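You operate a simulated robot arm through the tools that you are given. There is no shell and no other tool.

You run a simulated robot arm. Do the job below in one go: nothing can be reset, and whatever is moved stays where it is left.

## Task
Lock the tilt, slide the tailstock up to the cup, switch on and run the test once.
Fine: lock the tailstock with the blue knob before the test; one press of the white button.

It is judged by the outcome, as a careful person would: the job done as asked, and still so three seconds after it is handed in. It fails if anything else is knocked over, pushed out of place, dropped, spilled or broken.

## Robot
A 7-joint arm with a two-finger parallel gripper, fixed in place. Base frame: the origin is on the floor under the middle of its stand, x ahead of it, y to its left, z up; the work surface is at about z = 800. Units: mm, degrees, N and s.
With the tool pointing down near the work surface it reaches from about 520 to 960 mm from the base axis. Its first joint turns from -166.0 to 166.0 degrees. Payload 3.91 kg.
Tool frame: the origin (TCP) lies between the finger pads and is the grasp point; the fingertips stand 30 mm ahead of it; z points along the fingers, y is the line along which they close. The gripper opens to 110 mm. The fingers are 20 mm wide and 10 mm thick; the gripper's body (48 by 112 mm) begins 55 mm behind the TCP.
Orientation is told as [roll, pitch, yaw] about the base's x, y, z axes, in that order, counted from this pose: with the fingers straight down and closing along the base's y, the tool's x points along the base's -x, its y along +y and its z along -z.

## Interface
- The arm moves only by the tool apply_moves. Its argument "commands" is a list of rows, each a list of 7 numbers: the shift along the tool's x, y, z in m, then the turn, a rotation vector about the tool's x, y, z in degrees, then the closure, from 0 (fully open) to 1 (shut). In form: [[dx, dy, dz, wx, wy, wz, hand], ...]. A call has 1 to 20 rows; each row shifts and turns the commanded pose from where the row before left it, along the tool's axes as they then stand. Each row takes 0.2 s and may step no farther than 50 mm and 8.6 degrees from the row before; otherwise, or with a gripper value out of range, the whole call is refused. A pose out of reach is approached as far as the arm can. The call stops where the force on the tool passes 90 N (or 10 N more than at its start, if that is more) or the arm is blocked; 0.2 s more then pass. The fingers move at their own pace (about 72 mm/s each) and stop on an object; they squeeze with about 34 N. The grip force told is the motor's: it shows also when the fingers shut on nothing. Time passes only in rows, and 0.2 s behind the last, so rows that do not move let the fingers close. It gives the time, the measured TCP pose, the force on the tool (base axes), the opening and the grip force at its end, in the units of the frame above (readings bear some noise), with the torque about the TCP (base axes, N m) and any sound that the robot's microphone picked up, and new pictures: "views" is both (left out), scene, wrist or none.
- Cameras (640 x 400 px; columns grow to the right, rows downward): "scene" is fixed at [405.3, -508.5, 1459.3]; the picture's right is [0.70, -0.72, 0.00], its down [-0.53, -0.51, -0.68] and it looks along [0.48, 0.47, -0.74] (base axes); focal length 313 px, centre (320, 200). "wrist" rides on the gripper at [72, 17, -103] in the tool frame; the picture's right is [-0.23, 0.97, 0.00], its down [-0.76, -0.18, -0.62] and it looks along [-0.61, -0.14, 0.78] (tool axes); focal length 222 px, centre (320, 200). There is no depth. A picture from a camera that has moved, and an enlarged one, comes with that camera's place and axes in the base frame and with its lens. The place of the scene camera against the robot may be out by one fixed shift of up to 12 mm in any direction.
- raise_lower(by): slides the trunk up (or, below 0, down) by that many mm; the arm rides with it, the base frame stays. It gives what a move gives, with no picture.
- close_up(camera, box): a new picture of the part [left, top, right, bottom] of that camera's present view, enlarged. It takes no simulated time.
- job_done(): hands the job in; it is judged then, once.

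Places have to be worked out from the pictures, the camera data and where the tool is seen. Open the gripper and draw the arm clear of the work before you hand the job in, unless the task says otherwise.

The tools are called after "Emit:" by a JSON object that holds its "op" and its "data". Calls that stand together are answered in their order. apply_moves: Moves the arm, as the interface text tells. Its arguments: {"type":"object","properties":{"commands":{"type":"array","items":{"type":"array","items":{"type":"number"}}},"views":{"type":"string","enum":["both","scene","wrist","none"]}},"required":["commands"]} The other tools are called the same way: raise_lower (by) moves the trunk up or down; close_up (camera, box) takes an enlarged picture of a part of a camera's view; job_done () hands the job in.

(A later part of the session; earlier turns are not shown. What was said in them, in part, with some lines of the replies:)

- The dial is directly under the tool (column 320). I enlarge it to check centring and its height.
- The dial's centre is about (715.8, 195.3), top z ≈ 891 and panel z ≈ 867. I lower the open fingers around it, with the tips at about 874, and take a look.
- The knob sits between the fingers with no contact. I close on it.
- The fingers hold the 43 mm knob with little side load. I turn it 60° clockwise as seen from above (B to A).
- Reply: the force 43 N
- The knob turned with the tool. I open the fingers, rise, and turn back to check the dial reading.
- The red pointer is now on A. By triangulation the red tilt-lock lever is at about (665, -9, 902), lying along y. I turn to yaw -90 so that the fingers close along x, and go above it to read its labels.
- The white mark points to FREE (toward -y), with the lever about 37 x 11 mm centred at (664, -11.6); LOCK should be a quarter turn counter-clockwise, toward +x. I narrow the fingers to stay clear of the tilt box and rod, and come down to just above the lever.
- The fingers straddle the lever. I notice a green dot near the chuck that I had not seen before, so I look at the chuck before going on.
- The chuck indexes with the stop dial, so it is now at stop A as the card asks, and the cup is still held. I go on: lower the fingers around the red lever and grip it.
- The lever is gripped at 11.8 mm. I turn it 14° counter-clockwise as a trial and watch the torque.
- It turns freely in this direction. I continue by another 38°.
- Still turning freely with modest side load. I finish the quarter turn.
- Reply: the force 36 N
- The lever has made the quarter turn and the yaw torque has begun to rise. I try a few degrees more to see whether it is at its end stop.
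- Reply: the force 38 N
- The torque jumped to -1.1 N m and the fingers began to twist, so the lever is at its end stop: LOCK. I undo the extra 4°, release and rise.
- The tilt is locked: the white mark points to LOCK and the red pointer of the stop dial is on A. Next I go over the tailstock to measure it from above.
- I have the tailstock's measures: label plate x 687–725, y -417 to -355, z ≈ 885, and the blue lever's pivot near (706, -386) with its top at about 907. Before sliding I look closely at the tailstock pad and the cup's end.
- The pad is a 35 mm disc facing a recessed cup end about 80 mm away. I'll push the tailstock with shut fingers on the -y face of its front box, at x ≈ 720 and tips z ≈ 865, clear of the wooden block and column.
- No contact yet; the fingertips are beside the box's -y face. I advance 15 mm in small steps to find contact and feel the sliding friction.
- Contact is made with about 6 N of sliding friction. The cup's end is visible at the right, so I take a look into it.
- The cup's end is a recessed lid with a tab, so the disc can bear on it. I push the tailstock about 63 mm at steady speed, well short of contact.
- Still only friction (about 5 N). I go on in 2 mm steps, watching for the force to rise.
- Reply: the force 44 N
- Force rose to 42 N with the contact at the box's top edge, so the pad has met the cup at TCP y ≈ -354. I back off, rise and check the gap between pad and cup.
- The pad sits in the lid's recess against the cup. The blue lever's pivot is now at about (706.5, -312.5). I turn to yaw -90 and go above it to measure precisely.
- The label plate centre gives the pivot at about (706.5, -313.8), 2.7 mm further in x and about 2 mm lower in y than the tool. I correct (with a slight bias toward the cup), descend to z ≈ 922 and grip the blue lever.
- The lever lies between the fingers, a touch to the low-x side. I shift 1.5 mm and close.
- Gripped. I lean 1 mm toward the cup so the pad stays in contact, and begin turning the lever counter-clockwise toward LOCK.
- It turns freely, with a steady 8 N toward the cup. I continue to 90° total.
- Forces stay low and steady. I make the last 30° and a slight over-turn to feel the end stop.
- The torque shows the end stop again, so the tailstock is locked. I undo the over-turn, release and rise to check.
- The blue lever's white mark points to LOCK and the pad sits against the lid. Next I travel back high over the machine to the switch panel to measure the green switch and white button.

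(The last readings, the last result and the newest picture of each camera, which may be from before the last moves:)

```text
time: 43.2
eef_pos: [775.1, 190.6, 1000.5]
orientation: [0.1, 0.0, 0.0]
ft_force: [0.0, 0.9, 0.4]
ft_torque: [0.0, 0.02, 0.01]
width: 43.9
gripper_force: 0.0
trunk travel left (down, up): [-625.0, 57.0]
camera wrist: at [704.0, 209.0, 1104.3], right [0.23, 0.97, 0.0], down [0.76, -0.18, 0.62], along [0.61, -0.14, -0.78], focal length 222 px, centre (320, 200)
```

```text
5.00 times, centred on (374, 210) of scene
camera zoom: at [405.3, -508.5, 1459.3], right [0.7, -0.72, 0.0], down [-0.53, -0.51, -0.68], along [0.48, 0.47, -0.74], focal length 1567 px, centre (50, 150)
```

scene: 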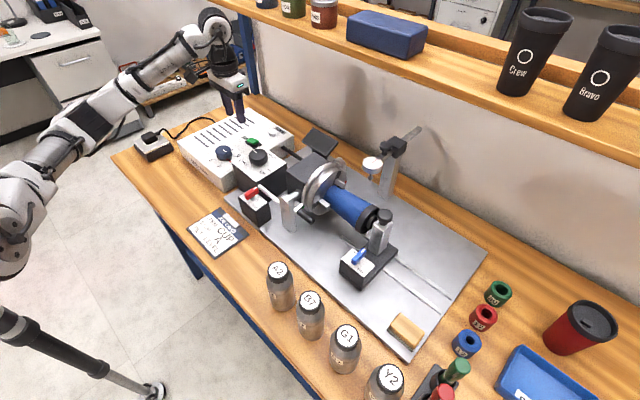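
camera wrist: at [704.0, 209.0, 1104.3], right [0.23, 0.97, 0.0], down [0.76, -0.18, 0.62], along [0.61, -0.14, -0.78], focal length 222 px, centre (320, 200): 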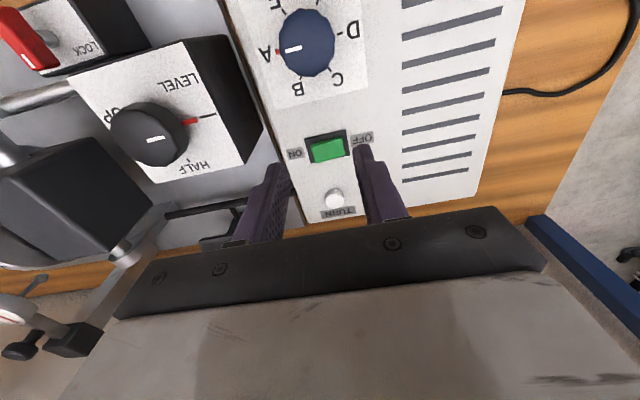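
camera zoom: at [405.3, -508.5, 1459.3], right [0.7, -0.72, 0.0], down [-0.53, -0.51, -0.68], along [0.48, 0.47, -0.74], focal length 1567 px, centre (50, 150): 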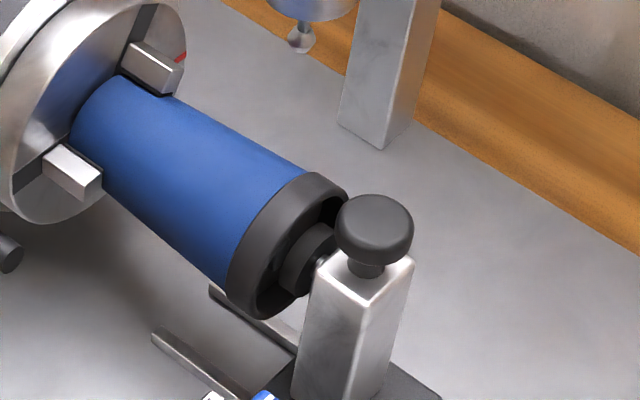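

The pad bears on the lid. The switch is a rocker centred at about (813, 192), with its raised ON end near y ≈ 178. I shut the fingers and come down just above the ON end.

Emit:
{"op": "apply_moves", "data": {"commands": [[-0.019, -0.0058, 0.01, 0, 0, 0, 1], [-0.019, -0.0058, 0.01, 0, 0, 0, 1], [0, 0, 0.02, 0, 0, 0, 1], [0, 0, 0.04, 0, 0, 0, 1], [0, 0, 0, 0, 0, 0, 1]], "views": "both"}}

Emit:
{"op": "close_up", "data": {"camera": "wrist", "box": [240, 100, 400, 200]}}

Emit:
{"op": "close_up", "data": {"camera": "scene", "box": [200, 100, 328, 180]}}

```text
time: 44.4
eef_pos: [813.1, 179.8, 921.9]
orientation: [0.0, 0.1, 0.2]
ft_force: [-0.3, 0.0, -0.6]
ft_torque: [0.02, 0.0, 0.0]
width: 0.2
gripper_force: 34.0
trunk travel left (down, up): [-625.0, 57.0]
camera wrist: at [740.9, 197.6, 1024.2], right [0.23, 0.97, 0.0], down [0.76, -0.18, 0.62], along [0.61, -0.14, -0.78], focal length 222 px, centre (320, 200)
```

scene: 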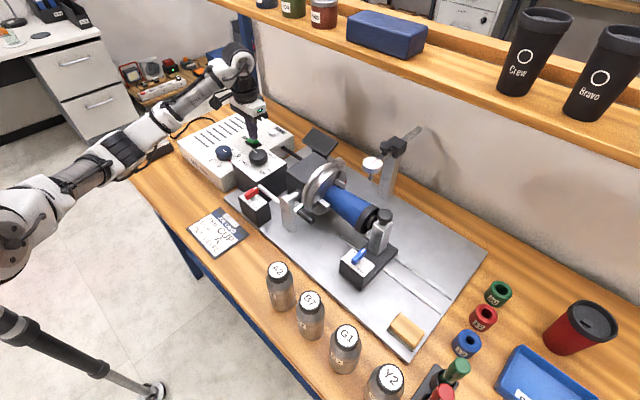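
wrist: 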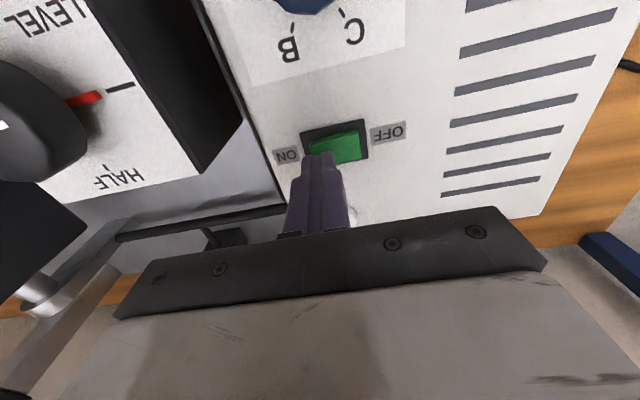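

```text
4.00 times, centred on (320, 150) of wrist
camera zoom: at [740.9, 197.6, 1024.2], right [0.23, 0.97, 0.0], down [0.76, -0.18, 0.62], along [0.61, -0.14, -0.78], focal length 888 px, centre (320, 400)
```

zoom: 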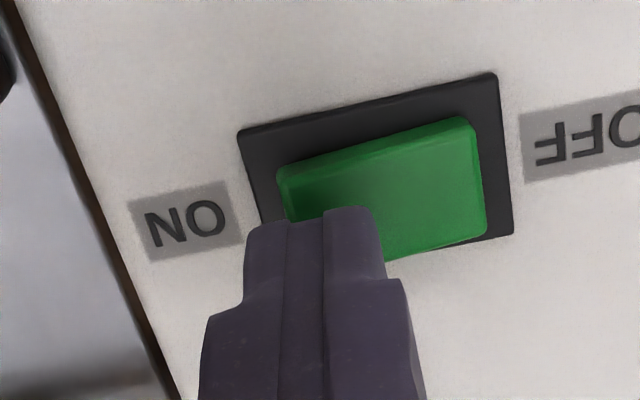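

```text
5.00 times, centred on (264, 140) of scene
camera zoom: at [405.3, -508.5, 1459.3], right [0.7, -0.72, 0.0], down [-0.53, -0.51, -0.68], along [0.48, 0.47, -0.74], focal length 1567 px, centre (600, 500)
```

zoom: 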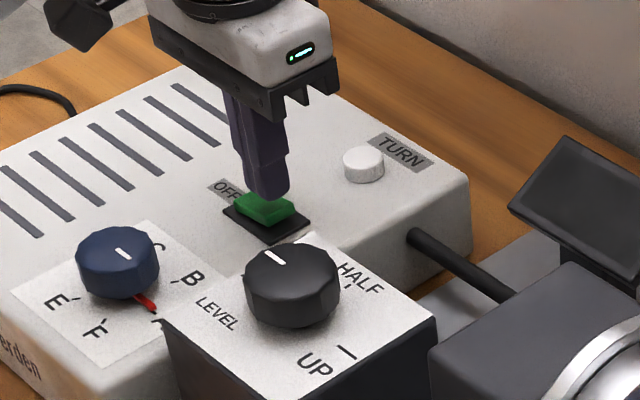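

The fingertips are over the ON end, about 10 mm above. I press down in small steps and watch the force.

Emit:
{"op": "apply_moves", "data": {"commands": [[0, 0, 0.003, 0, 0, 0, 1], [0, 0, 0.003, 0, 0, 0, 1], [0, 0, 0.002, 0, 0, 0, 1], [0, 0, 0.002, 0, 0, 0, 1]], "views": "wrist"}}

Emit:
{"op": "close_up", "data": {"camera": "wrist", "box": [240, 100, 400, 200]}}

```text
time: 45.4
eef_pos: [814.0, 179.8, 910.6]
orientation: [0.0, 0.0, -0.1]
ft_force: [-0.6, -0.1, 1.3]
ft_torque: [0.02, 0.0, 0.01]
width: 0.0
gripper_force: 34.3
trunk travel left (down, up): [-625.0, 57.0]
camera wrist: at [741.6, 198.0, 1013.8], right [0.23, 0.97, 0.0], down [0.76, -0.18, 0.62], along [0.61, -0.14, -0.78], focal length 222 px, centre (320, 200)
```

wrist: 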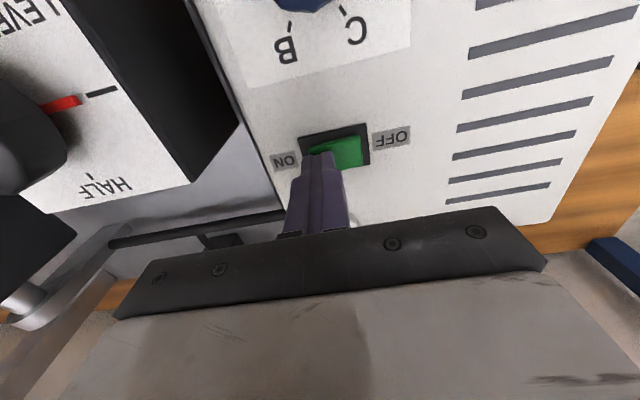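

```text
4.00 times, centred on (320, 150) of wrist
camera zoom: at [741.6, 198.0, 1013.8], right [0.23, 0.97, 0.0], down [0.76, -0.18, 0.62], along [0.61, -0.14, -0.78], focal length 888 px, centre (320, 400)
```

zoom: 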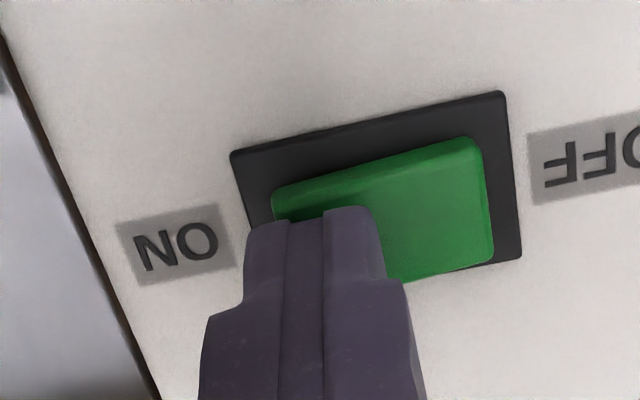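

Just touching (1 N). I press on by another 4 mm.

Emit:
{"op": "apply_moves", "data": {"commands": [[0, 0, 0.002, 0, 0, 0, 1], [0, 0, 0.002, 0, 0, 0, 1]], "views": "wrist"}}

Emit:
{"op": "close_up", "data": {"camera": "wrist", "box": [240, 100, 400, 200]}}

```text
time: 46.0
eef_pos: [813.6, 179.9, 908.2]
orientation: [0.0, -0.1, 0.0]
ft_force: [3.0, -1.9, 6.4]
ft_torque: [0.01, -0.05, -0.01]
width: 0.0
gripper_force: 34.3
trunk travel left (down, up): [-625.0, 57.0]
camera wrist: at [740.9, 197.6, 1011.0], right [0.23, 0.97, 0.0], down [0.76, -0.18, 0.62], along [0.61, -0.14, -0.78], focal length 222 px, centre (320, 200)
```

wrist: 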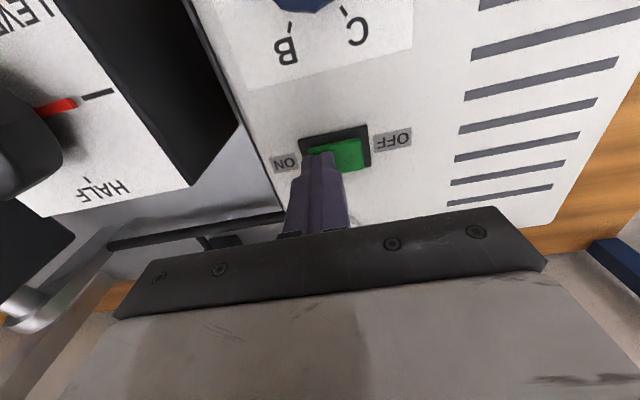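

```text
4.00 times, centred on (320, 150) of wrist
camera zoom: at [740.9, 197.6, 1011.0], right [0.23, 0.97, 0.0], down [0.76, -0.18, 0.62], along [0.61, -0.14, -0.78], focal length 888 px, centre (320, 400)
```

zoom: 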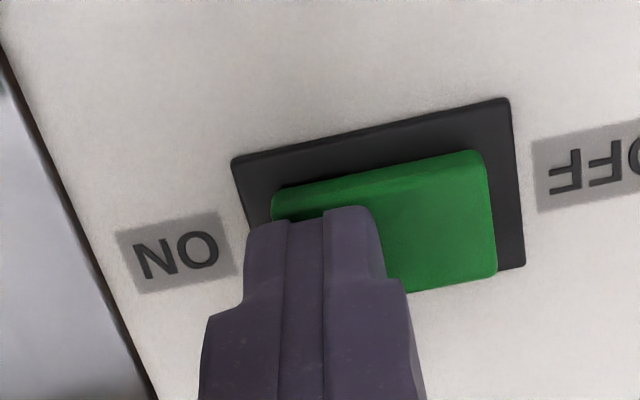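

The rocker is tilting under 6 N. I press 4 mm more.

Emit:
{"op": "apply_moves", "data": {"commands": [[0, 0, 0.002, 0, 0, 0, 1], [0, 0, 0.002, 0, 0, 0, 1]], "views": "wrist"}}

Emit:
{"op": "close_up", "data": {"camera": "wrist", "box": [240, 100, 400, 200]}}

```text
time: 46.6
eef_pos: [813.0, 179.6, 907.1]
orientation: [0.2, -0.5, -0.1]
ft_force: [5.1, -9.5, 30.1]
ft_torque: [0.01, 0.02, -0.04]
width: 0.3
gripper_force: 33.7
trunk travel left (down, up): [-625.0, 57.0]
camera wrist: at [740.1, 196.8, 1010.1], right [0.23, 0.97, 0.0], down [0.76, -0.18, 0.63], along [0.61, -0.14, -0.78], focal length 222 px, centre (320, 200)
```

wrist: 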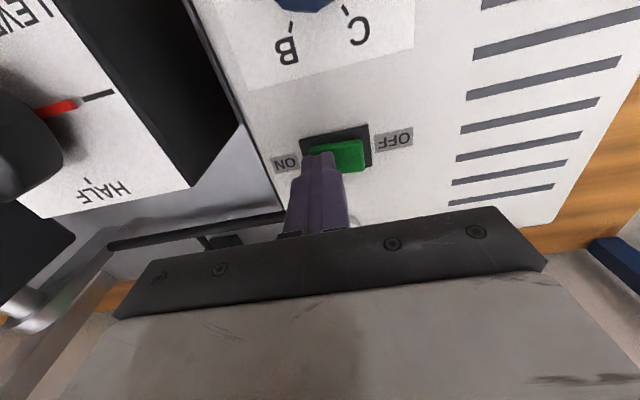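

```text
4.00 times, centred on (320, 150) of wrist
camera zoom: at [740.1, 196.8, 1010.1], right [0.23, 0.97, 0.0], down [0.76, -0.18, 0.63], along [0.61, -0.14, -0.78], focal length 888 px, centre (320, 400)
```

zoom: 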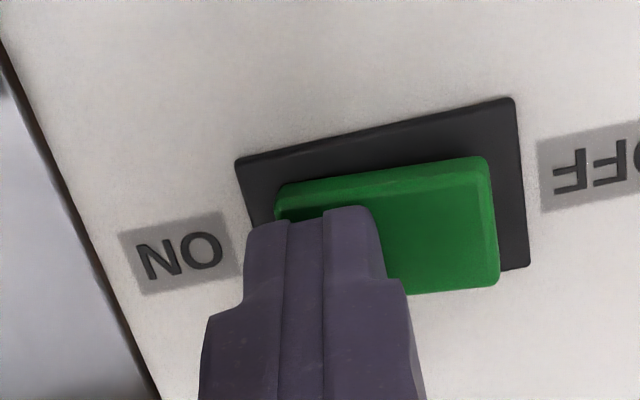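

Force climbed to 30 N with the rocker tipped over to ON, so it is at its stop. I lift off and check it.

Emit:
{"op": "apply_moves", "data": {"commands": [[0, 0, -0.01, 0, 0, 0, 1], [0, 0, -0.03, 0, 0, 0, 1], [0.02, 0, -0.03, 0, 0, 0, 1], [0.02, 0, -0.02, 0, 0, 0, 1], [0, 0, 0, 0, 0, 0, 1]], "views": "both"}}

Emit:
{"op": "close_up", "data": {"camera": "wrist", "box": [260, 90, 420, 190]}}

Emit:
{"op": "close_up", "data": {"camera": "scene", "box": [200, 100, 328, 180]}}

```text
time: 47.8
eef_pos: [772.1, 180.2, 993.5]
orientation: [-0.1, 0.1, 0.1]
ft_force: [-0.3, -0.7, -0.2]
ft_torque: [-0.02, 0.0, -0.02]
width: 0.0
gripper_force: 33.6
trunk travel left (down, up): [-625.0, 57.0]
camera wrist: at [699.8, 198.2, 1097.2], right [0.23, 0.97, 0.0], down [0.76, -0.18, 0.62], along [0.61, -0.14, -0.78], focal length 222 px, centre (320, 200)
```

scene: 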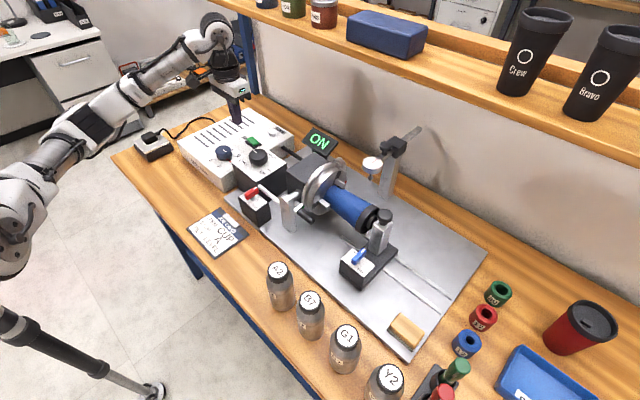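
wrist: 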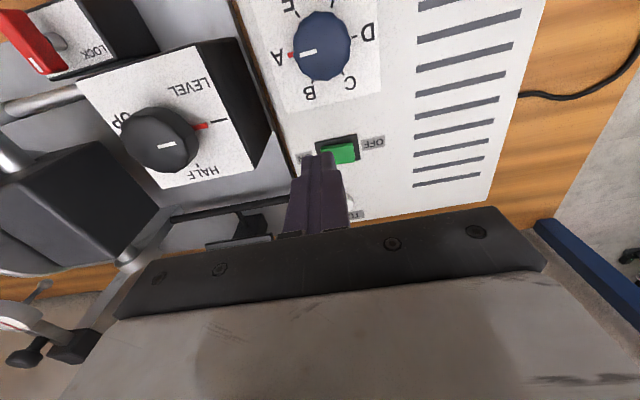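

```text
4.00 times, centred on (340, 140) of wrist
camera zoom: at [699.8, 198.2, 1097.2], right [0.23, 0.97, 0.0], down [0.76, -0.18, 0.62], along [0.61, -0.14, -0.78], focal length 888 px, centre (240, 440)
```

zoom: 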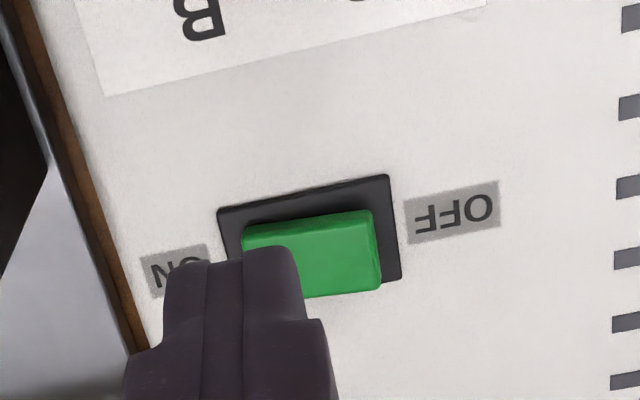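

```text
5.00 times, centred on (264, 140) of scene
camera zoom: at [405.3, -508.5, 1459.3], right [0.7, -0.72, 0.0], down [-0.53, -0.51, -0.68], along [0.48, 0.47, -0.74], focal length 1567 px, centre (600, 500)
```

zoom: 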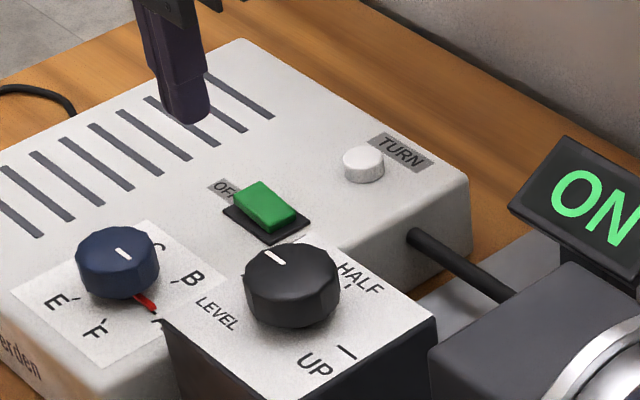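

The display shows ON. Before reaching out to the white button at x ≈ 881, I want to know where the shelf is relative to the wrist, so I enlarge that region and the button.

Emit:
{"op": "close_up", "data": {"camera": "scene", "box": [190, 0, 350, 100]}}

Emit:
{"op": "close_up", "data": {"camera": "scene", "box": [340, 0, 500, 100]}}

Emit:
{"op": "close_up", "data": {"camera": "scene", "box": [480, 0, 640, 200]}}

```text
4.00 times, centred on (270, 50) of scene
camera zoom: at [405.3, -508.5, 1459.3], right [0.7, -0.72, 0.0], down [-0.53, -0.51, -0.68], along [0.48, 0.47, -0.74], focal length 1253 px, centre (520, 800)
```

zoom: 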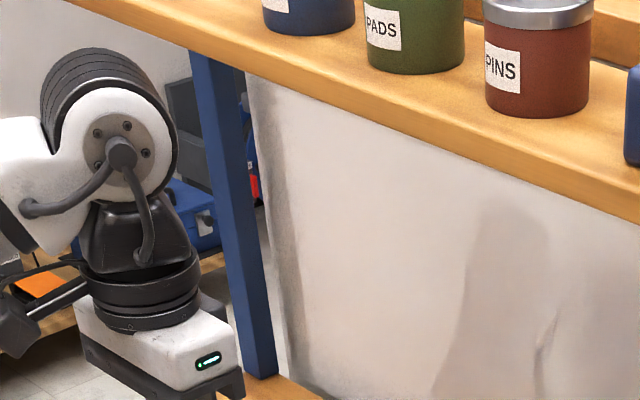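

```text
4.00 times, centred on (420, 50) of scene
camera zoom: at [405.3, -508.5, 1459.3], right [0.7, -0.72, 0.0], down [-0.53, -0.51, -0.68], along [0.48, 0.47, -0.74], focal length 1253 px, centre (-80, 800)
```

zoom: 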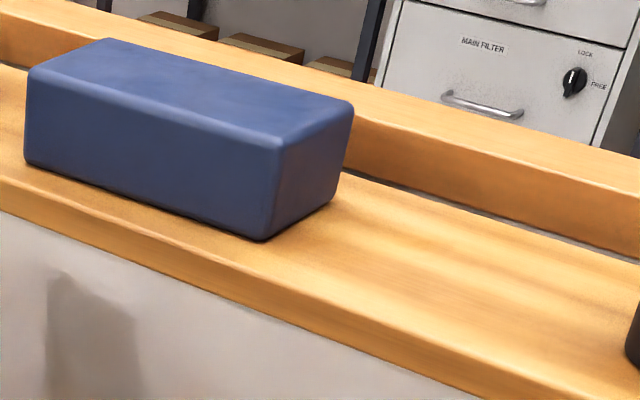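

```text
2.00 times, centred on (560, 100) of scene
camera zoom: at [405.3, -508.5, 1459.3], right [0.7, -0.72, 0.0], down [-0.53, -0.51, -0.68], along [0.48, 0.47, -0.74], focal length 627 px, centre (-160, 400)
```

zoom: 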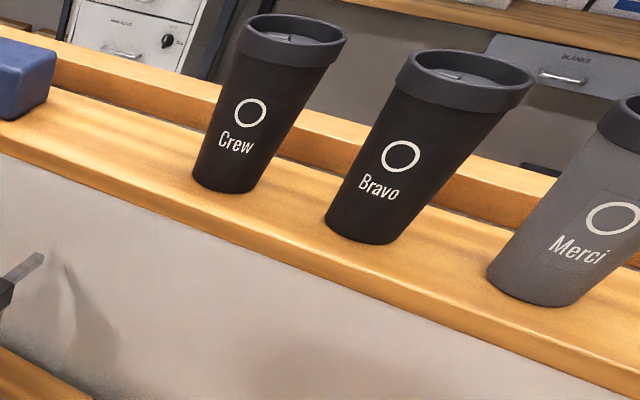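

The shelf's front edge may be as near as x ≈ 940 at z ≈ 1160, so I'll press the button with the tool tilted to keep the wrist back. First I open the fingers to see and measure the button.

Emit:
{"op": "apply_moves", "data": {"commands": [[0, 0, 0, 0, 0, 0, 0], [0, 0, 0, 0, 0, 0, 0], [0, 0, 0, 0, 0, 0, 0], [0, 0, 0, 0, 0, 0, 0]], "views": "wrist"}}

Emit:
{"op": "close_up", "data": {"camera": "wrist", "box": [272, 140, 400, 220]}}

Emit:
{"op": "apply_moves", "data": {"commands": [[-0.02, 0.005, 0, 0, 0, 0, 0], [-0.02, 0.005, 0, 0, 0, 0, 0], [0, 0, 0, 0, 0, 0, 0]], "views": "both"}}

Emit:
{"op": "close_up", "data": {"camera": "wrist", "box": [272, 120, 400, 200]}}

```text
time: 48.8
eef_pos: [772.4, 180.3, 993.8]
orientation: [-0.1, 0.0, -0.1]
ft_force: [-0.2, -0.8, -0.6]
ft_torque: [-0.01, 0.02, 0.04]
width: 109.7
gripper_force: 0.1
trunk travel left (down, up): [-625.0, 57.0]
camera wrist: at [700.0, 198.2, 1097.2], right [0.23, 0.97, 0.0], down [0.76, -0.18, 0.62], along [0.61, -0.14, -0.78], focal length 222 px, centre (320, 200)
```

wrist: 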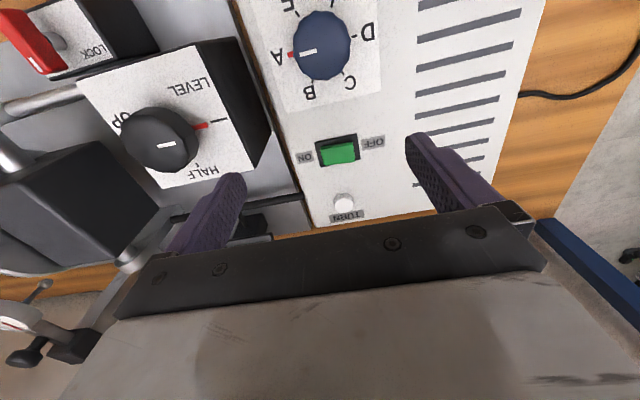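

```text
5.00 times, centred on (336, 180) of wrist
camera zoom: at [700.0, 198.2, 1097.2], right [0.23, 0.97, 0.0], down [0.76, -0.18, 0.62], along [0.61, -0.14, -0.78], focal length 1111 px, centre (240, 300)
```

zoom: 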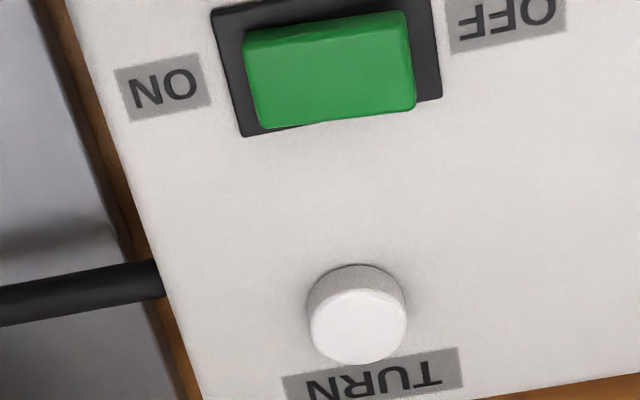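

```text
time: 49.6
eef_pos: [812.7, 191.4, 993.3]
orientation: [-0.1, -0.1, -0.1]
ft_force: [0.1, 0.1, 0.3]
ft_torque: [0.03, -0.03, -0.01]
width: 110.0
gripper_force: 0.0
trunk travel left (down, up): [-625.0, 57.0]
camera wrist: at [740.6, 208.5, 1096.0], right [0.23, 0.97, 0.0], down [0.76, -0.18, 0.62], along [0.61, -0.14, -0.78], focal length 222 px, centre (320, 200)
```

scene: 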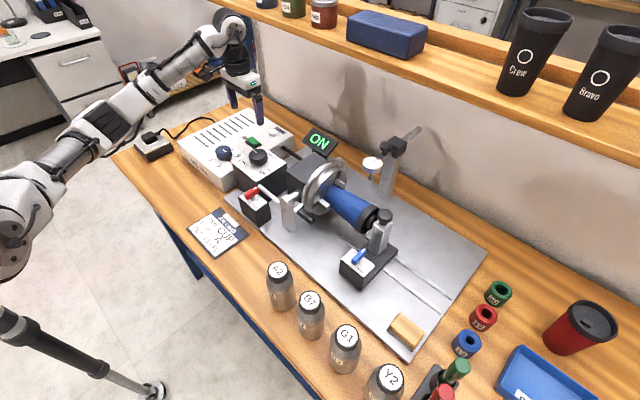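
wrist: 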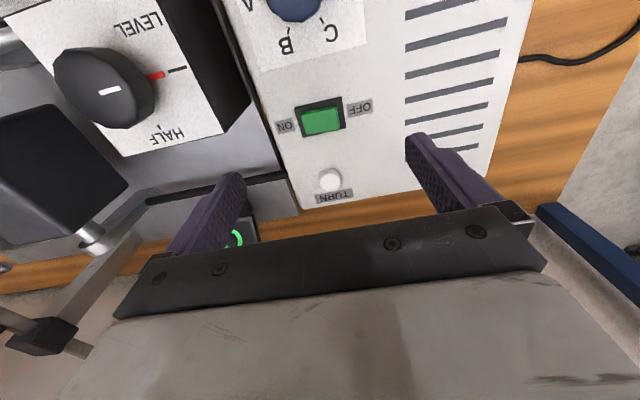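

```text
5.00 times, centred on (336, 160) of wrist
camera zoom: at [740.6, 208.5, 1096.0], right [0.23, 0.97, 0.0], down [0.76, -0.18, 0.62], along [0.61, -0.14, -0.78], focal length 1111 px, centre (240, 400)
```

zoom: 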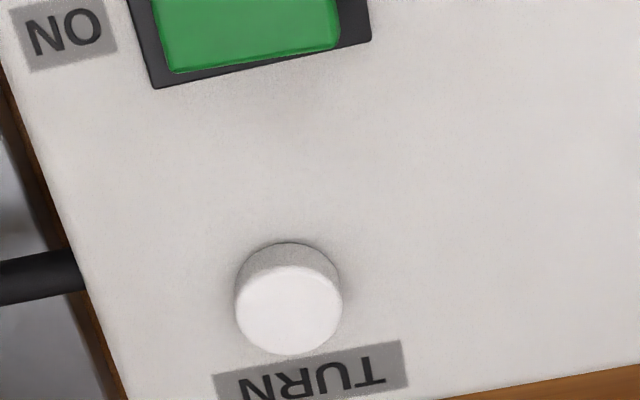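

Triangulation puts the button's top at (888, 185, 876), about 25 mm across. I tilt the tool 15° so the wrist stays back from the shelf, shut the fingers, and move to about 25 mm above the button.

Emit:
{"op": "apply_moves", "data": {"commands": [[0, 0, 0, 0, -7.5, 0, 1], [0, 0, 0, 0, -7.5, 0, 1], [0, 0, 0, 0, 0, 0, 1], [-0.0194, -0.002, 0.0259, 0, 0, 0, 1], [-0.0194, -0.002, 0.0259, 0, 0, 0, 1], [-0.0194, -0.002, 0.0259, 0, 0, 0, 1], [0, 0, 0, 0, 0, 0, 1]], "views": "both"}}

Emit:
{"op": "close_up", "data": {"camera": "wrist", "box": [256, 110, 384, 190]}}

Emit:
{"op": "close_up", "data": {"camera": "scene", "box": [220, 80, 348, 160]}}

```text
time: 51.2
eef_pos: [888.6, 184.7, 931.6]
orientation: [0.0, -15.0, -0.1]
ft_force: [1.0, 0.0, 0.5]
ft_torque: [0.0, 0.05, -0.01]
width: 0.0
gripper_force: 33.8
trunk travel left (down, up): [-625.0, 57.0]
camera wrist: at [792.0, 202.3, 1012.3], right [0.22, 0.97, 0.06], down [0.57, -0.18, 0.8], along [0.79, -0.14, -0.6], focal length 222 px, centre (320, 200)
```

scene: 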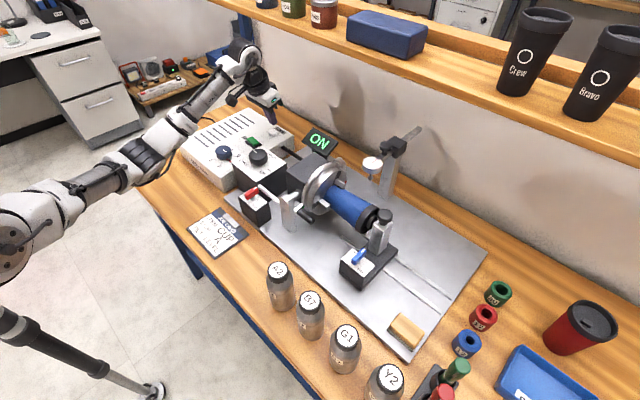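
wrist: 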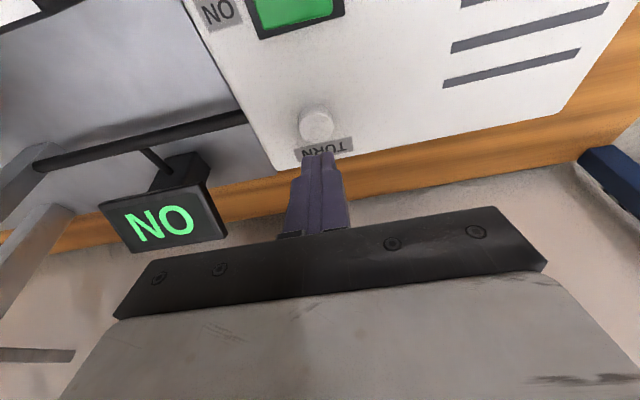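

```text
5.00 times, centred on (320, 150) of wrist
camera zoom: at [792.0, 202.3, 1012.3], right [0.22, 0.97, 0.06], down [0.57, -0.18, 0.8], along [0.79, -0.14, -0.6], focal length 1111 px, centre (320, 450)
```

zoom: 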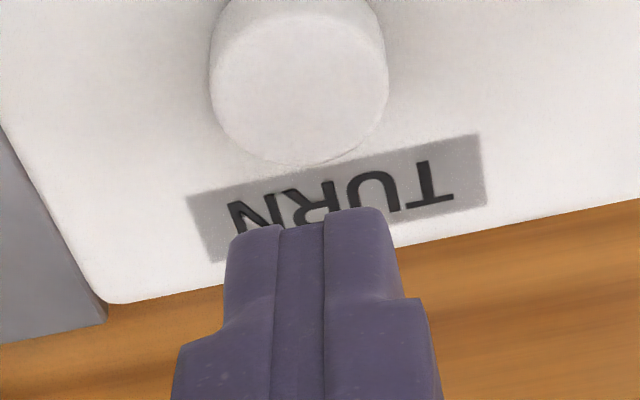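

```text
5.00 times, centred on (284, 120) of scene
camera zoom: at [405.3, -508.5, 1459.3], right [0.7, -0.72, 0.0], down [-0.53, -0.51, -0.68], along [0.48, 0.47, -0.74], focal length 1567 px, centre (500, 600)
```

zoom: 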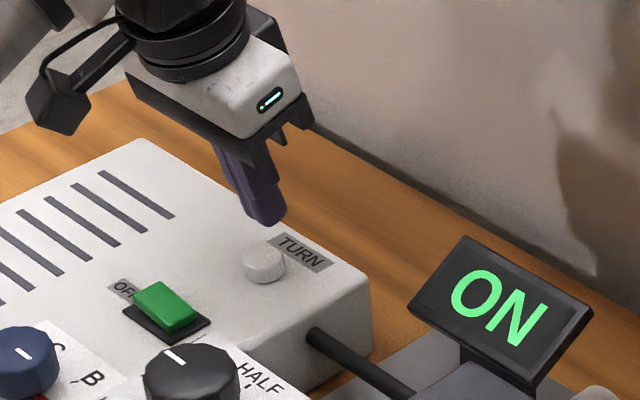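

The new view confirms the button at (888, 185, 876). I lower 20 mm straight down, to about 4 mm above it.

Emit:
{"op": "apply_moves", "data": {"commands": [[0.00259, 0, 0.00966, 0, 0, 0, 1], [0.00259, 0, 0.00966, 0, 0, 0, 1], [0, 0, 0, 0, 0, 0, 1]], "views": "both"}}

Emit:
{"op": "close_up", "data": {"camera": "wrist", "box": [256, 110, 384, 190]}}

Emit:
{"op": "close_up", "data": {"camera": "scene", "box": [240, 105, 304, 145]}}

```text
time: 52.0
eef_pos: [890.2, 184.2, 912.2]
orientation: [0.0, -15.0, -0.1]
ft_force: [-0.6, 0.4, 0.2]
ft_torque: [0.04, -0.02, -0.01]
width: 0.0
gripper_force: 34.0
trunk travel left (down, up): [-625.0, 57.0]
camera wrist: at [792.9, 201.5, 992.9], right [0.22, 0.97, 0.06], down [0.57, -0.18, 0.8], along [0.79, -0.14, -0.6], focal length 222 px, centre (320, 200)
```

scene: 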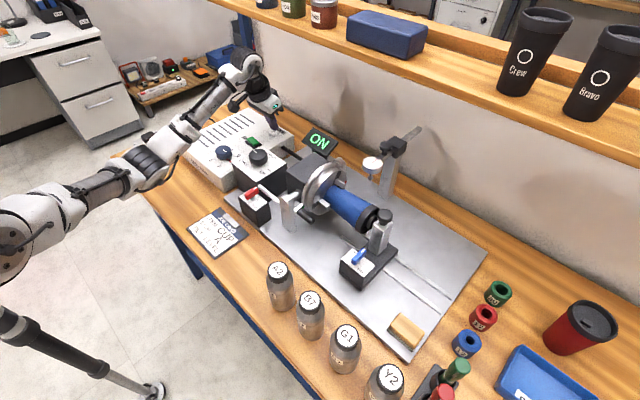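
wrist: 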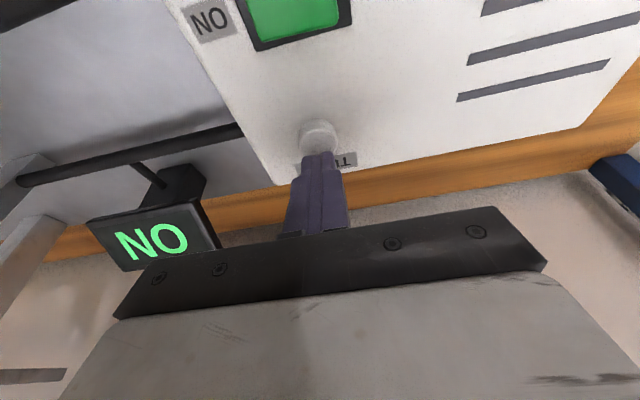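

```text
5.00 times, centred on (320, 150) of wrist
camera zoom: at [792.9, 201.5, 992.9], right [0.22, 0.97, 0.06], down [0.57, -0.18, 0.8], along [0.79, -0.14, -0.6], focal length 1111 px, centre (320, 450)
```

zoom: 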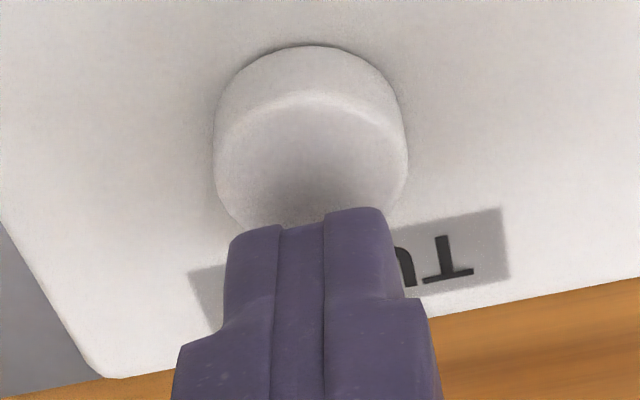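

```text
10.00 times, centred on (272, 125) of scene
camera zoom: at [405.3, -508.5, 1459.3], right [0.7, -0.72, 0.0], down [-0.53, -0.51, -0.68], along [0.48, 0.47, -0.74], focal length 3133 px, centre (800, 950)
```

zoom: 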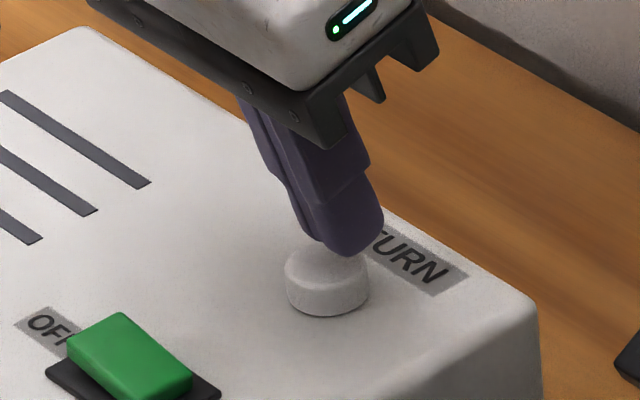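

The tips are just above the button, slightly past its centre, so I shift 3 mm back and press down 6 mm in small steps.

Emit:
{"op": "apply_moves", "data": {"commands": [[0.0029, 0, -0.0008, 0, 0, 0, 1], [0.00052, 0, 0.00193, 0, 0, 0, 1], [0.00052, 0, 0.00193, 0, 0, 0, 1], [0.00026, 0, 0.00097, 0, 0, 0, 1], [0.00026, 0, 0.00097, 0, 0, 0, 1]], "views": "both"}}

Emit:
{"op": "close_up", "data": {"camera": "wrist", "box": [256, 110, 384, 190]}}

```text
time: 53.2
eef_pos: [886.6, 184.7, 907.5]
orientation: [0.0, -15.0, 0.2]
ft_force: [0.1, -1.0, 1.5]
ft_torque: [0.0, 0.01, 0.01]
width: 0.0
gripper_force: 34.0
trunk travel left (down, up): [-625.0, 57.0]
camera wrist: at [790.3, 202.2, 987.5], right [0.22, 0.97, 0.06], down [0.57, -0.18, 0.8], along [0.79, -0.14, -0.6], focal length 222 px, centre (320, 200)
```

scene: 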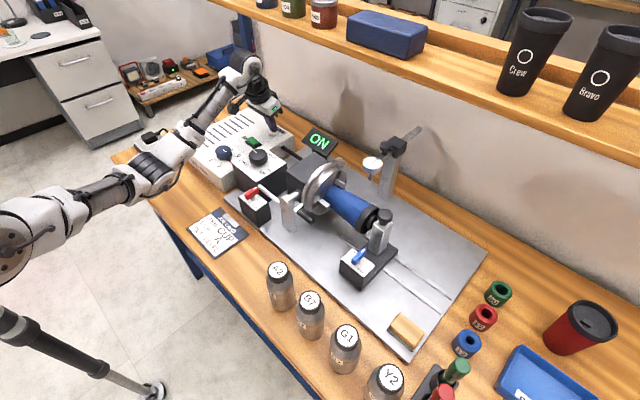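
wrist: 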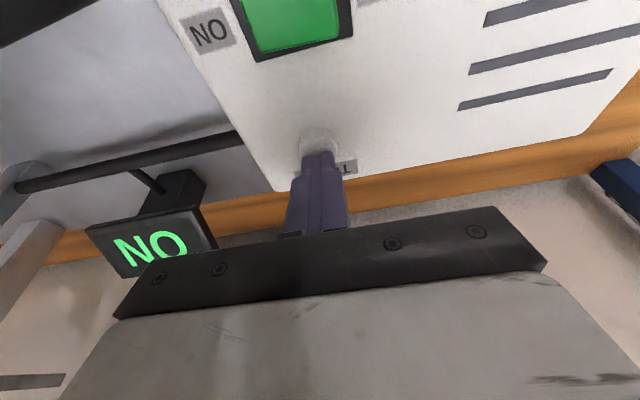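

```text
5.00 times, centred on (320, 150) of wrist
camera zoom: at [790.3, 202.2, 987.5], right [0.22, 0.97, 0.06], down [0.57, -0.18, 0.8], along [0.79, -0.14, -0.6], focal length 1111 px, centre (320, 450)
```

zoom: 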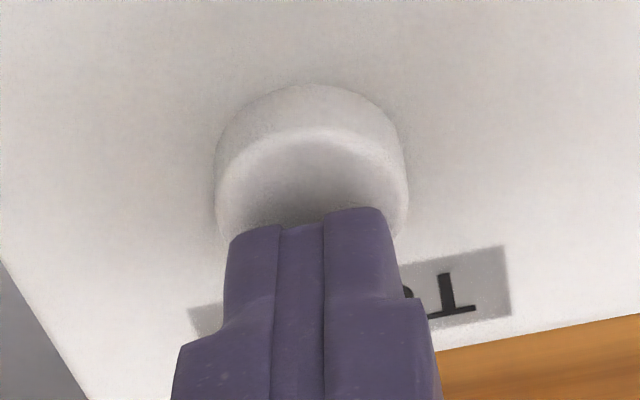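

Right at contact. I press on 3 mm more and watch the force, sound and display.

Emit:
{"op": "apply_moves", "data": {"commands": [[0.00026, 0, 0.00097, 0, 0, 0, 1], [0.00026, 0, 0.00097, 0, 0, 0, 1], [0.00026, 0, 0.00097, 0, 0, 0, 1]], "views": "scene"}}

```text
time: 54.0
eef_pos: [886.9, 185.2, 903.5]
orientation: [0.1, -15.0, 0.0]
ft_force: [0.8, 0.5, 2.7]
ft_torque: [0.01, 0.0, 0.03]
width: 0.0
gripper_force: 33.5
trunk travel left (down, up): [-625.0, 57.0]
heard: click
```

scene: 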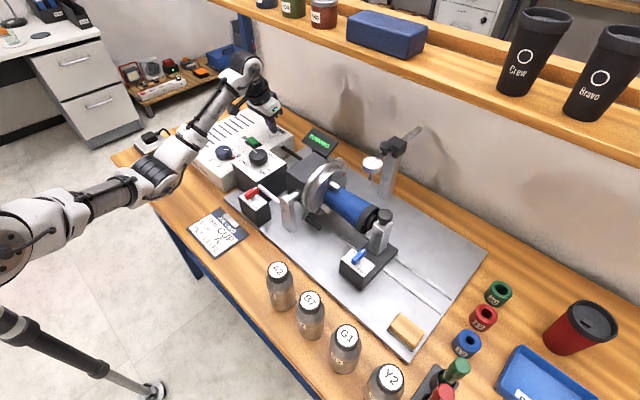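

A click was heard and the display changed ("RUNNING"), with the chuck turning. I lift off the button straight away in one clean motion and don't touch it again.

Emit:
{"op": "apply_moves", "data": {"commands": [[-0.00518, 0, -0.01932, 0, 0, 0, 1], [-0.00777, 0, -0.02898, 0, 0, 0, 1], [-0.00777, 0, -0.02898, 0, 0, 0, 1], [0, 0, 0, 0, 0, 0, 1]], "views": "both"}}

Emit:
{"op": "close_up", "data": {"camera": "scene", "box": [264, 120, 424, 220]}}

```text
time: 55.0
eef_pos: [888.7, 183.0, 984.5]
orientation: [0.0, -15.1, 0.0]
ft_force: [0.0, -0.2, 0.6]
ft_torque: [-0.02, 0.0, 0.02]
width: 0.0
gripper_force: 33.7
trunk travel left (down, up): [-625.0, 57.0]
camera wrist: at [791.0, 201.2, 1065.2], right [0.22, 0.97, 0.06], down [0.57, -0.18, 0.8], along [0.79, -0.14, -0.6], focal length 222 px, centre (320, 200)
```

scene: 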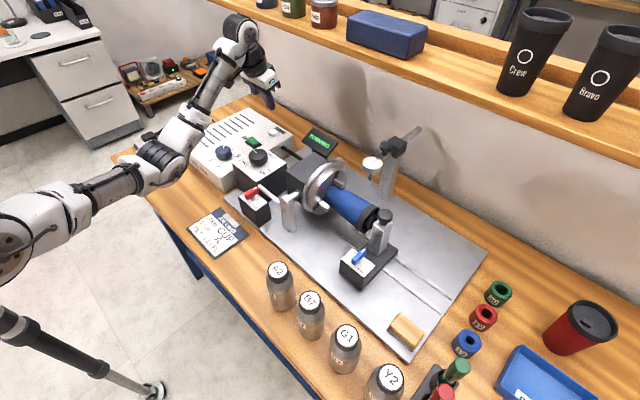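
wrist: 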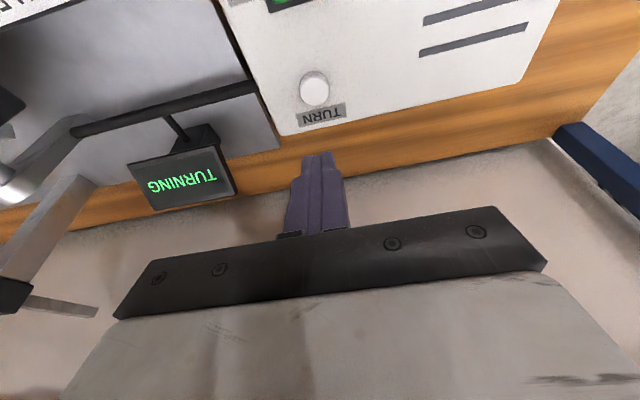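

```text
4.00 times, centred on (344, 170) of scene
camera zoom: at [405.3, -508.5, 1459.3], right [0.7, -0.72, 0.0], down [-0.53, -0.51, -0.68], along [0.48, 0.47, -0.74], focal length 1253 px, centre (224, 320)
```

zoom: 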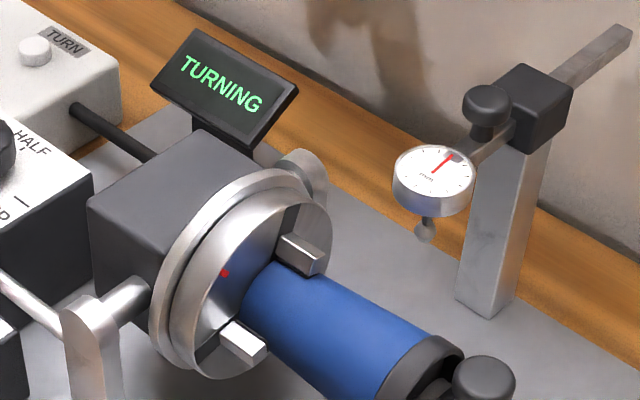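

The display reads TURNING and the chuck is rotating. I draw the arm back and clear of the work while the test runs.

Emit:
{"op": "apply_moves", "data": {"commands": [[0.0296, 0, -0.0183, 0, 0, 0, 1], [0.0296, 0, -0.0183, 0, 0, 0, 1], [0.0296, 0, -0.0183, 0, 0, 0, 1], [0, 0, 0, 0, 7.5, 0, 1], [0, 0, 0, 0, 7.5, 0, 1], [0.045, 0, -0.015, 0, 0, 0, 0.5], [0.045, 0, -0.015, 0, 0, 0, 0], [0.045, 0, -0.015, 0, 0, 0, 0], [0.045, 0, -0.015, 0, 0, 0, 0], [0, 0, 0, 0, 0, 0, 0]], "views": "both"}}

Emit:
{"op": "close_up", "data": {"camera": "scene", "box": [264, 120, 424, 220]}}

```text
time: 57.2
eef_pos: [605.9, 184.7, 1072.7]
orientation: [0.0, 0.0, 0.0]
ft_force: [0.2, 0.7, -0.7]
ft_torque: [-0.01, 0.01, -0.03]
width: 110.1
gripper_force: 0.0
trunk travel left (down, up): [-625.0, 57.0]
camera wrist: at [533.2, 201.6, 1176.0], right [0.23, 0.97, 0.0], down [0.76, -0.18, 0.62], along [0.61, -0.14, -0.78], focal length 222 px, centre (320, 200)
```

scene: 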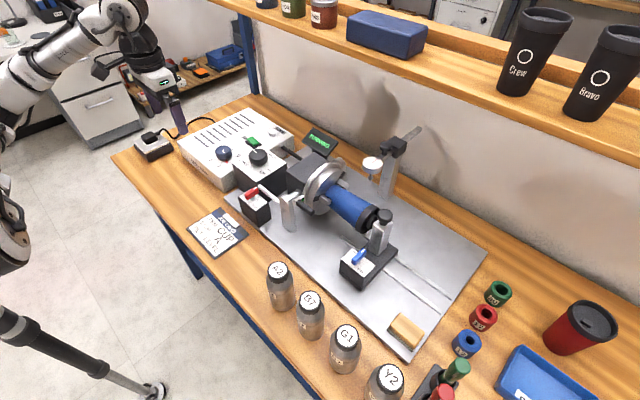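
wrist: 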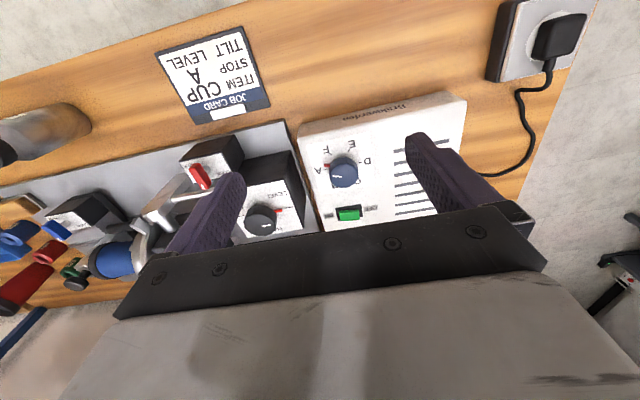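

```text
4.00 times, centred on (344, 170) of scene
camera zoom: at [405.3, -508.5, 1459.3], right [0.7, -0.72, 0.0], down [-0.53, -0.51, -0.68], along [0.48, 0.47, -0.74], focal length 1253 px, centre (224, 320)
```

zoom: 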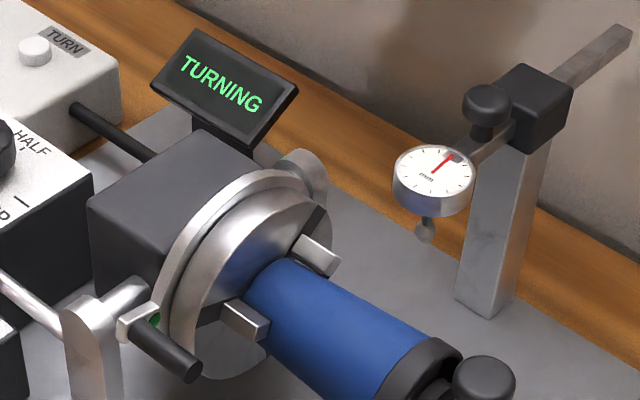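

The arm is clear and the test is still turning. I wait for it to finish.

Emit:
{"op": "apply_moves", "data": {"commands": [[0, 0, 0, 0, 0, 0, 0], [0, 0, 0, 0, 0, 0, 0], [0, 0, 0, 0, 0, 0, 0], [0, 0, 0, 0, 0, 0, 0], [0, 0, 0, 0, 0, 0, 0], [0, 0, 0, 0, 0, 0, 0], [0, 0, 0, 0, 0, 0, 0], [0, 0, 0, 0, 0, 0, 0], [0, 0, 0, 0, 0, 0, 0], [0, 0, 0, 0, 0, 0, 0], [0, 0, 0, 0, 0, 0, 0], [0, 0, 0, 0, 0, 0, 0], [0, 0, 0, 0, 0, 0, 0], [0, 0, 0, 0, 0, 0, 0], [0, 0, 0, 0, 0, 0, 0]], "views": "scene"}}

Emit:
{"op": "close_up", "data": {"camera": "scene", "box": [264, 120, 424, 220]}}

```text
time: 60.4
eef_pos: [605.9, 184.1, 1073.4]
orientation: [0.0, 0.1, 0.0]
ft_force: [-0.5, 0.2, -0.7]
ft_torque: [0.0, 0.01, -0.03]
width: 110.0
gripper_force: 0.0
trunk travel left (down, up): [-625.0, 57.0]
```

scene: 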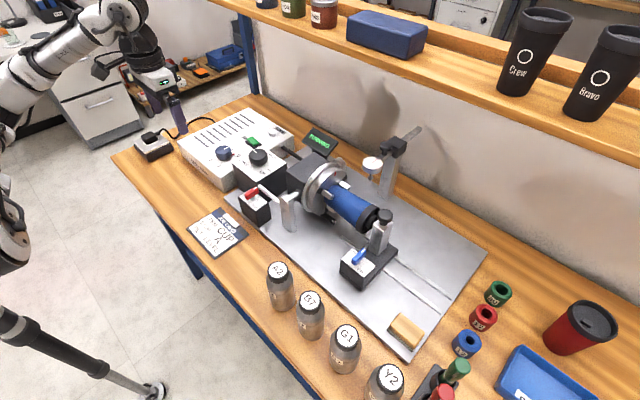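

```text
4.00 times, centred on (344, 170) of scene
camera zoom: at [405.3, -508.5, 1459.3], right [0.7, -0.72, 0.0], down [-0.53, -0.51, -0.68], along [0.48, 0.47, -0.74], focal length 1253 px, centre (224, 320)
```

zoom: 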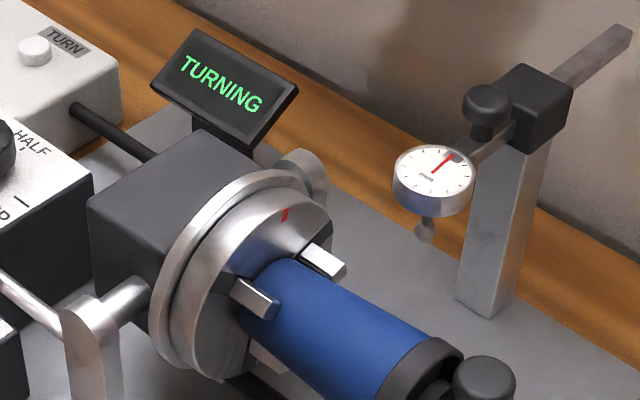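

Still turning. I wait longer.

Emit:
{"op": "apply_moves", "data": {"commands": [[0, 0, 0, 0, 0, 0, 0], [0, 0, 0, 0, 0, 0, 0], [0, 0, 0, 0, 0, 0, 0], [0, 0, 0, 0, 0, 0, 0], [0, 0, 0, 0, 0, 0, 0], [0, 0, 0, 0, 0, 0, 0], [0, 0, 0, 0, 0, 0, 0], [0, 0, 0, 0, 0, 0, 0], [0, 0, 0, 0, 0, 0, 0], [0, 0, 0, 0, 0, 0, 0], [0, 0, 0, 0, 0, 0, 0], [0, 0, 0, 0, 0, 0, 0], [0, 0, 0, 0, 0, 0, 0], [0, 0, 0, 0, 0, 0, 0], [0, 0, 0, 0, 0, 0, 0], [0, 0, 0, 0, 0, 0, 0], [0, 0, 0, 0, 0, 0, 0], [0, 0, 0, 0, 0, 0, 0], [0, 0, 0, 0, 0, 0, 0], [0, 0, 0, 0, 0, 0, 0]], "views": "scene"}}

Emit:
{"op": "close_up", "data": {"camera": "scene", "box": [264, 120, 424, 220]}}

```text
time: 64.6
eef_pos: [605.7, 183.9, 1072.2]
orientation: [0.1, 0.1, 0.0]
ft_force: [-0.5, 0.2, 0.7]
ft_torque: [0.03, 0.01, -0.02]
width: 109.9
gripper_force: 0.1
trunk travel left (down, up): [-625.0, 57.0]
```

scene: 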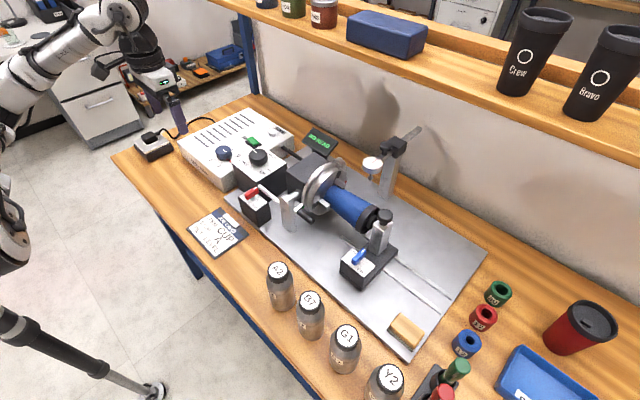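

```text
4.00 times, centred on (344, 170) of scene
camera zoom: at [405.3, -508.5, 1459.3], right [0.7, -0.72, 0.0], down [-0.53, -0.51, -0.68], along [0.48, 0.47, -0.74], focal length 1253 px, centre (224, 320)
```

zoom: 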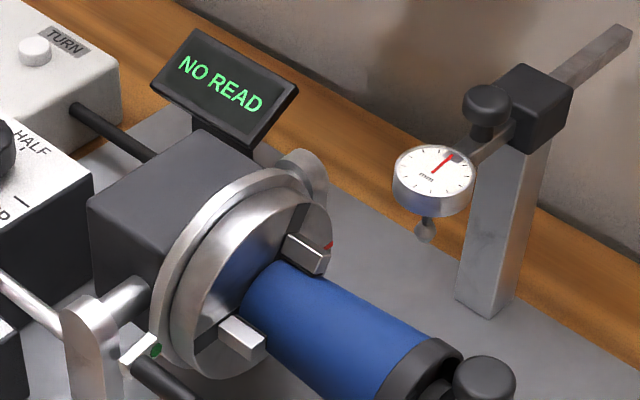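

The test has finished its single revolution; the display shows NO READ, since the dial gauge does not touch the cup and setting it was not part of the job. I must not press again, so I check the final state of the levers, dial and tailstock.

Emit:
{"op": "close_up", "data": {"camera": "scene", "box": [200, 110, 328, 230]}}

Emit:
{"op": "close_up", "data": {"camera": "scene", "box": [310, 180, 438, 290]}}

Emit:
{"op": "close_up", "data": {"camera": "wrist", "box": [160, 120, 400, 270]}}

```text
3.33 times, centred on (264, 170) of scene
camera zoom: at [405.3, -508.5, 1459.3], right [0.7, -0.72, 0.0], down [-0.53, -0.51, -0.68], along [0.48, 0.47, -0.74], focal length 1044 px, centre (507, 300)
```

zoom: 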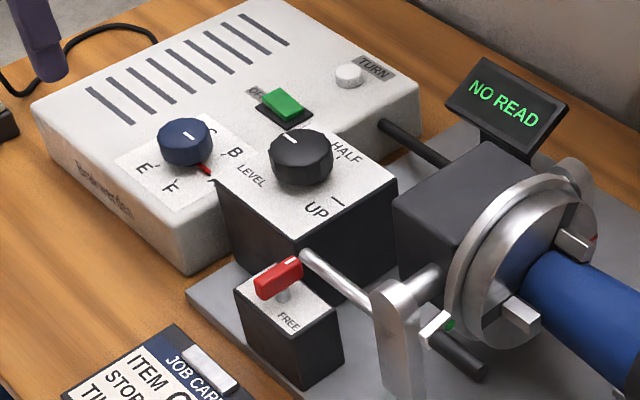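

```text
3.64 times, centred on (374, 235) of scene
camera zoom: at [405.3, -508.5, 1459.3], right [0.7, -0.72, 0.0], down [-0.53, -0.51, -0.68], along [0.48, 0.47, -0.74], focal length 1139 px, centre (124, 73)
```

zoom: 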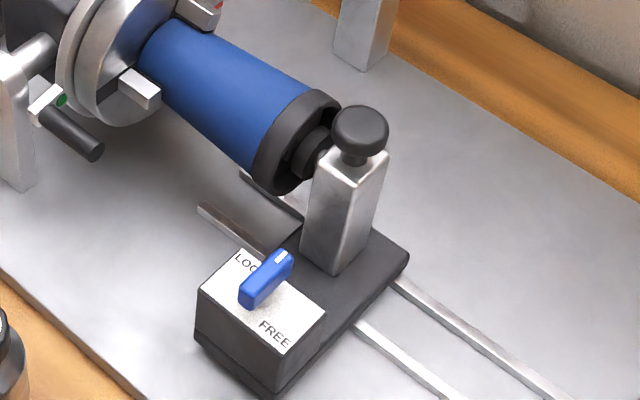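

```text
2.67 times, centred on (280, 195) of wrist
camera zoom: at [533.5, 201.6, 1176.1], right [0.23, 0.97, 0.0], down [0.76, -0.18, 0.62], along [0.61, -0.14, -0.78], focal length 592 px, centre (427, 213)
```

zoom: 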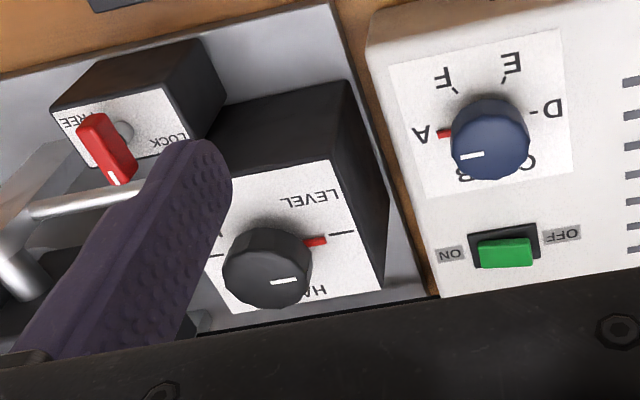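

Everything stands as asked: stop A and tilt LEVEL per the card, tilt locked, tailstock against the cup and locked, power on, and the test run with one press. The gripper is open and clear of the work, so I hand the job in.

Emit:
{"op": "job_done", "data": {}}

```text
The job is handed in.
```

The test ran once, on a single press of the white button, but the display finished on **NO READ**, so it gave no measurement. I think that is because the dial gauge was never touching the cup. Setting it wasn't part of the job, so I left it alone and did not run the test again.

Before the test I did the following:

- **Tilt:** the red lever was turned to LOCK. The tilt selector was already on LEVEL, as the job card asks.
- **Tailstock:** it was slid up until the pad met the cup's lid, then locked with the blue knob.
- **Power:** the green switch was set to ON, and the display confirmed it. I left it on.

I also changed one thing you didn't ask for. The stop dial was on B and the job card says STOP A, so I turned it to A before the test. The chuck and cup turned 60° with it.

After the test the arm was drawn back clear with the gripper open. Both locks and the tailstock were still in place, and I saw nothing else moved.
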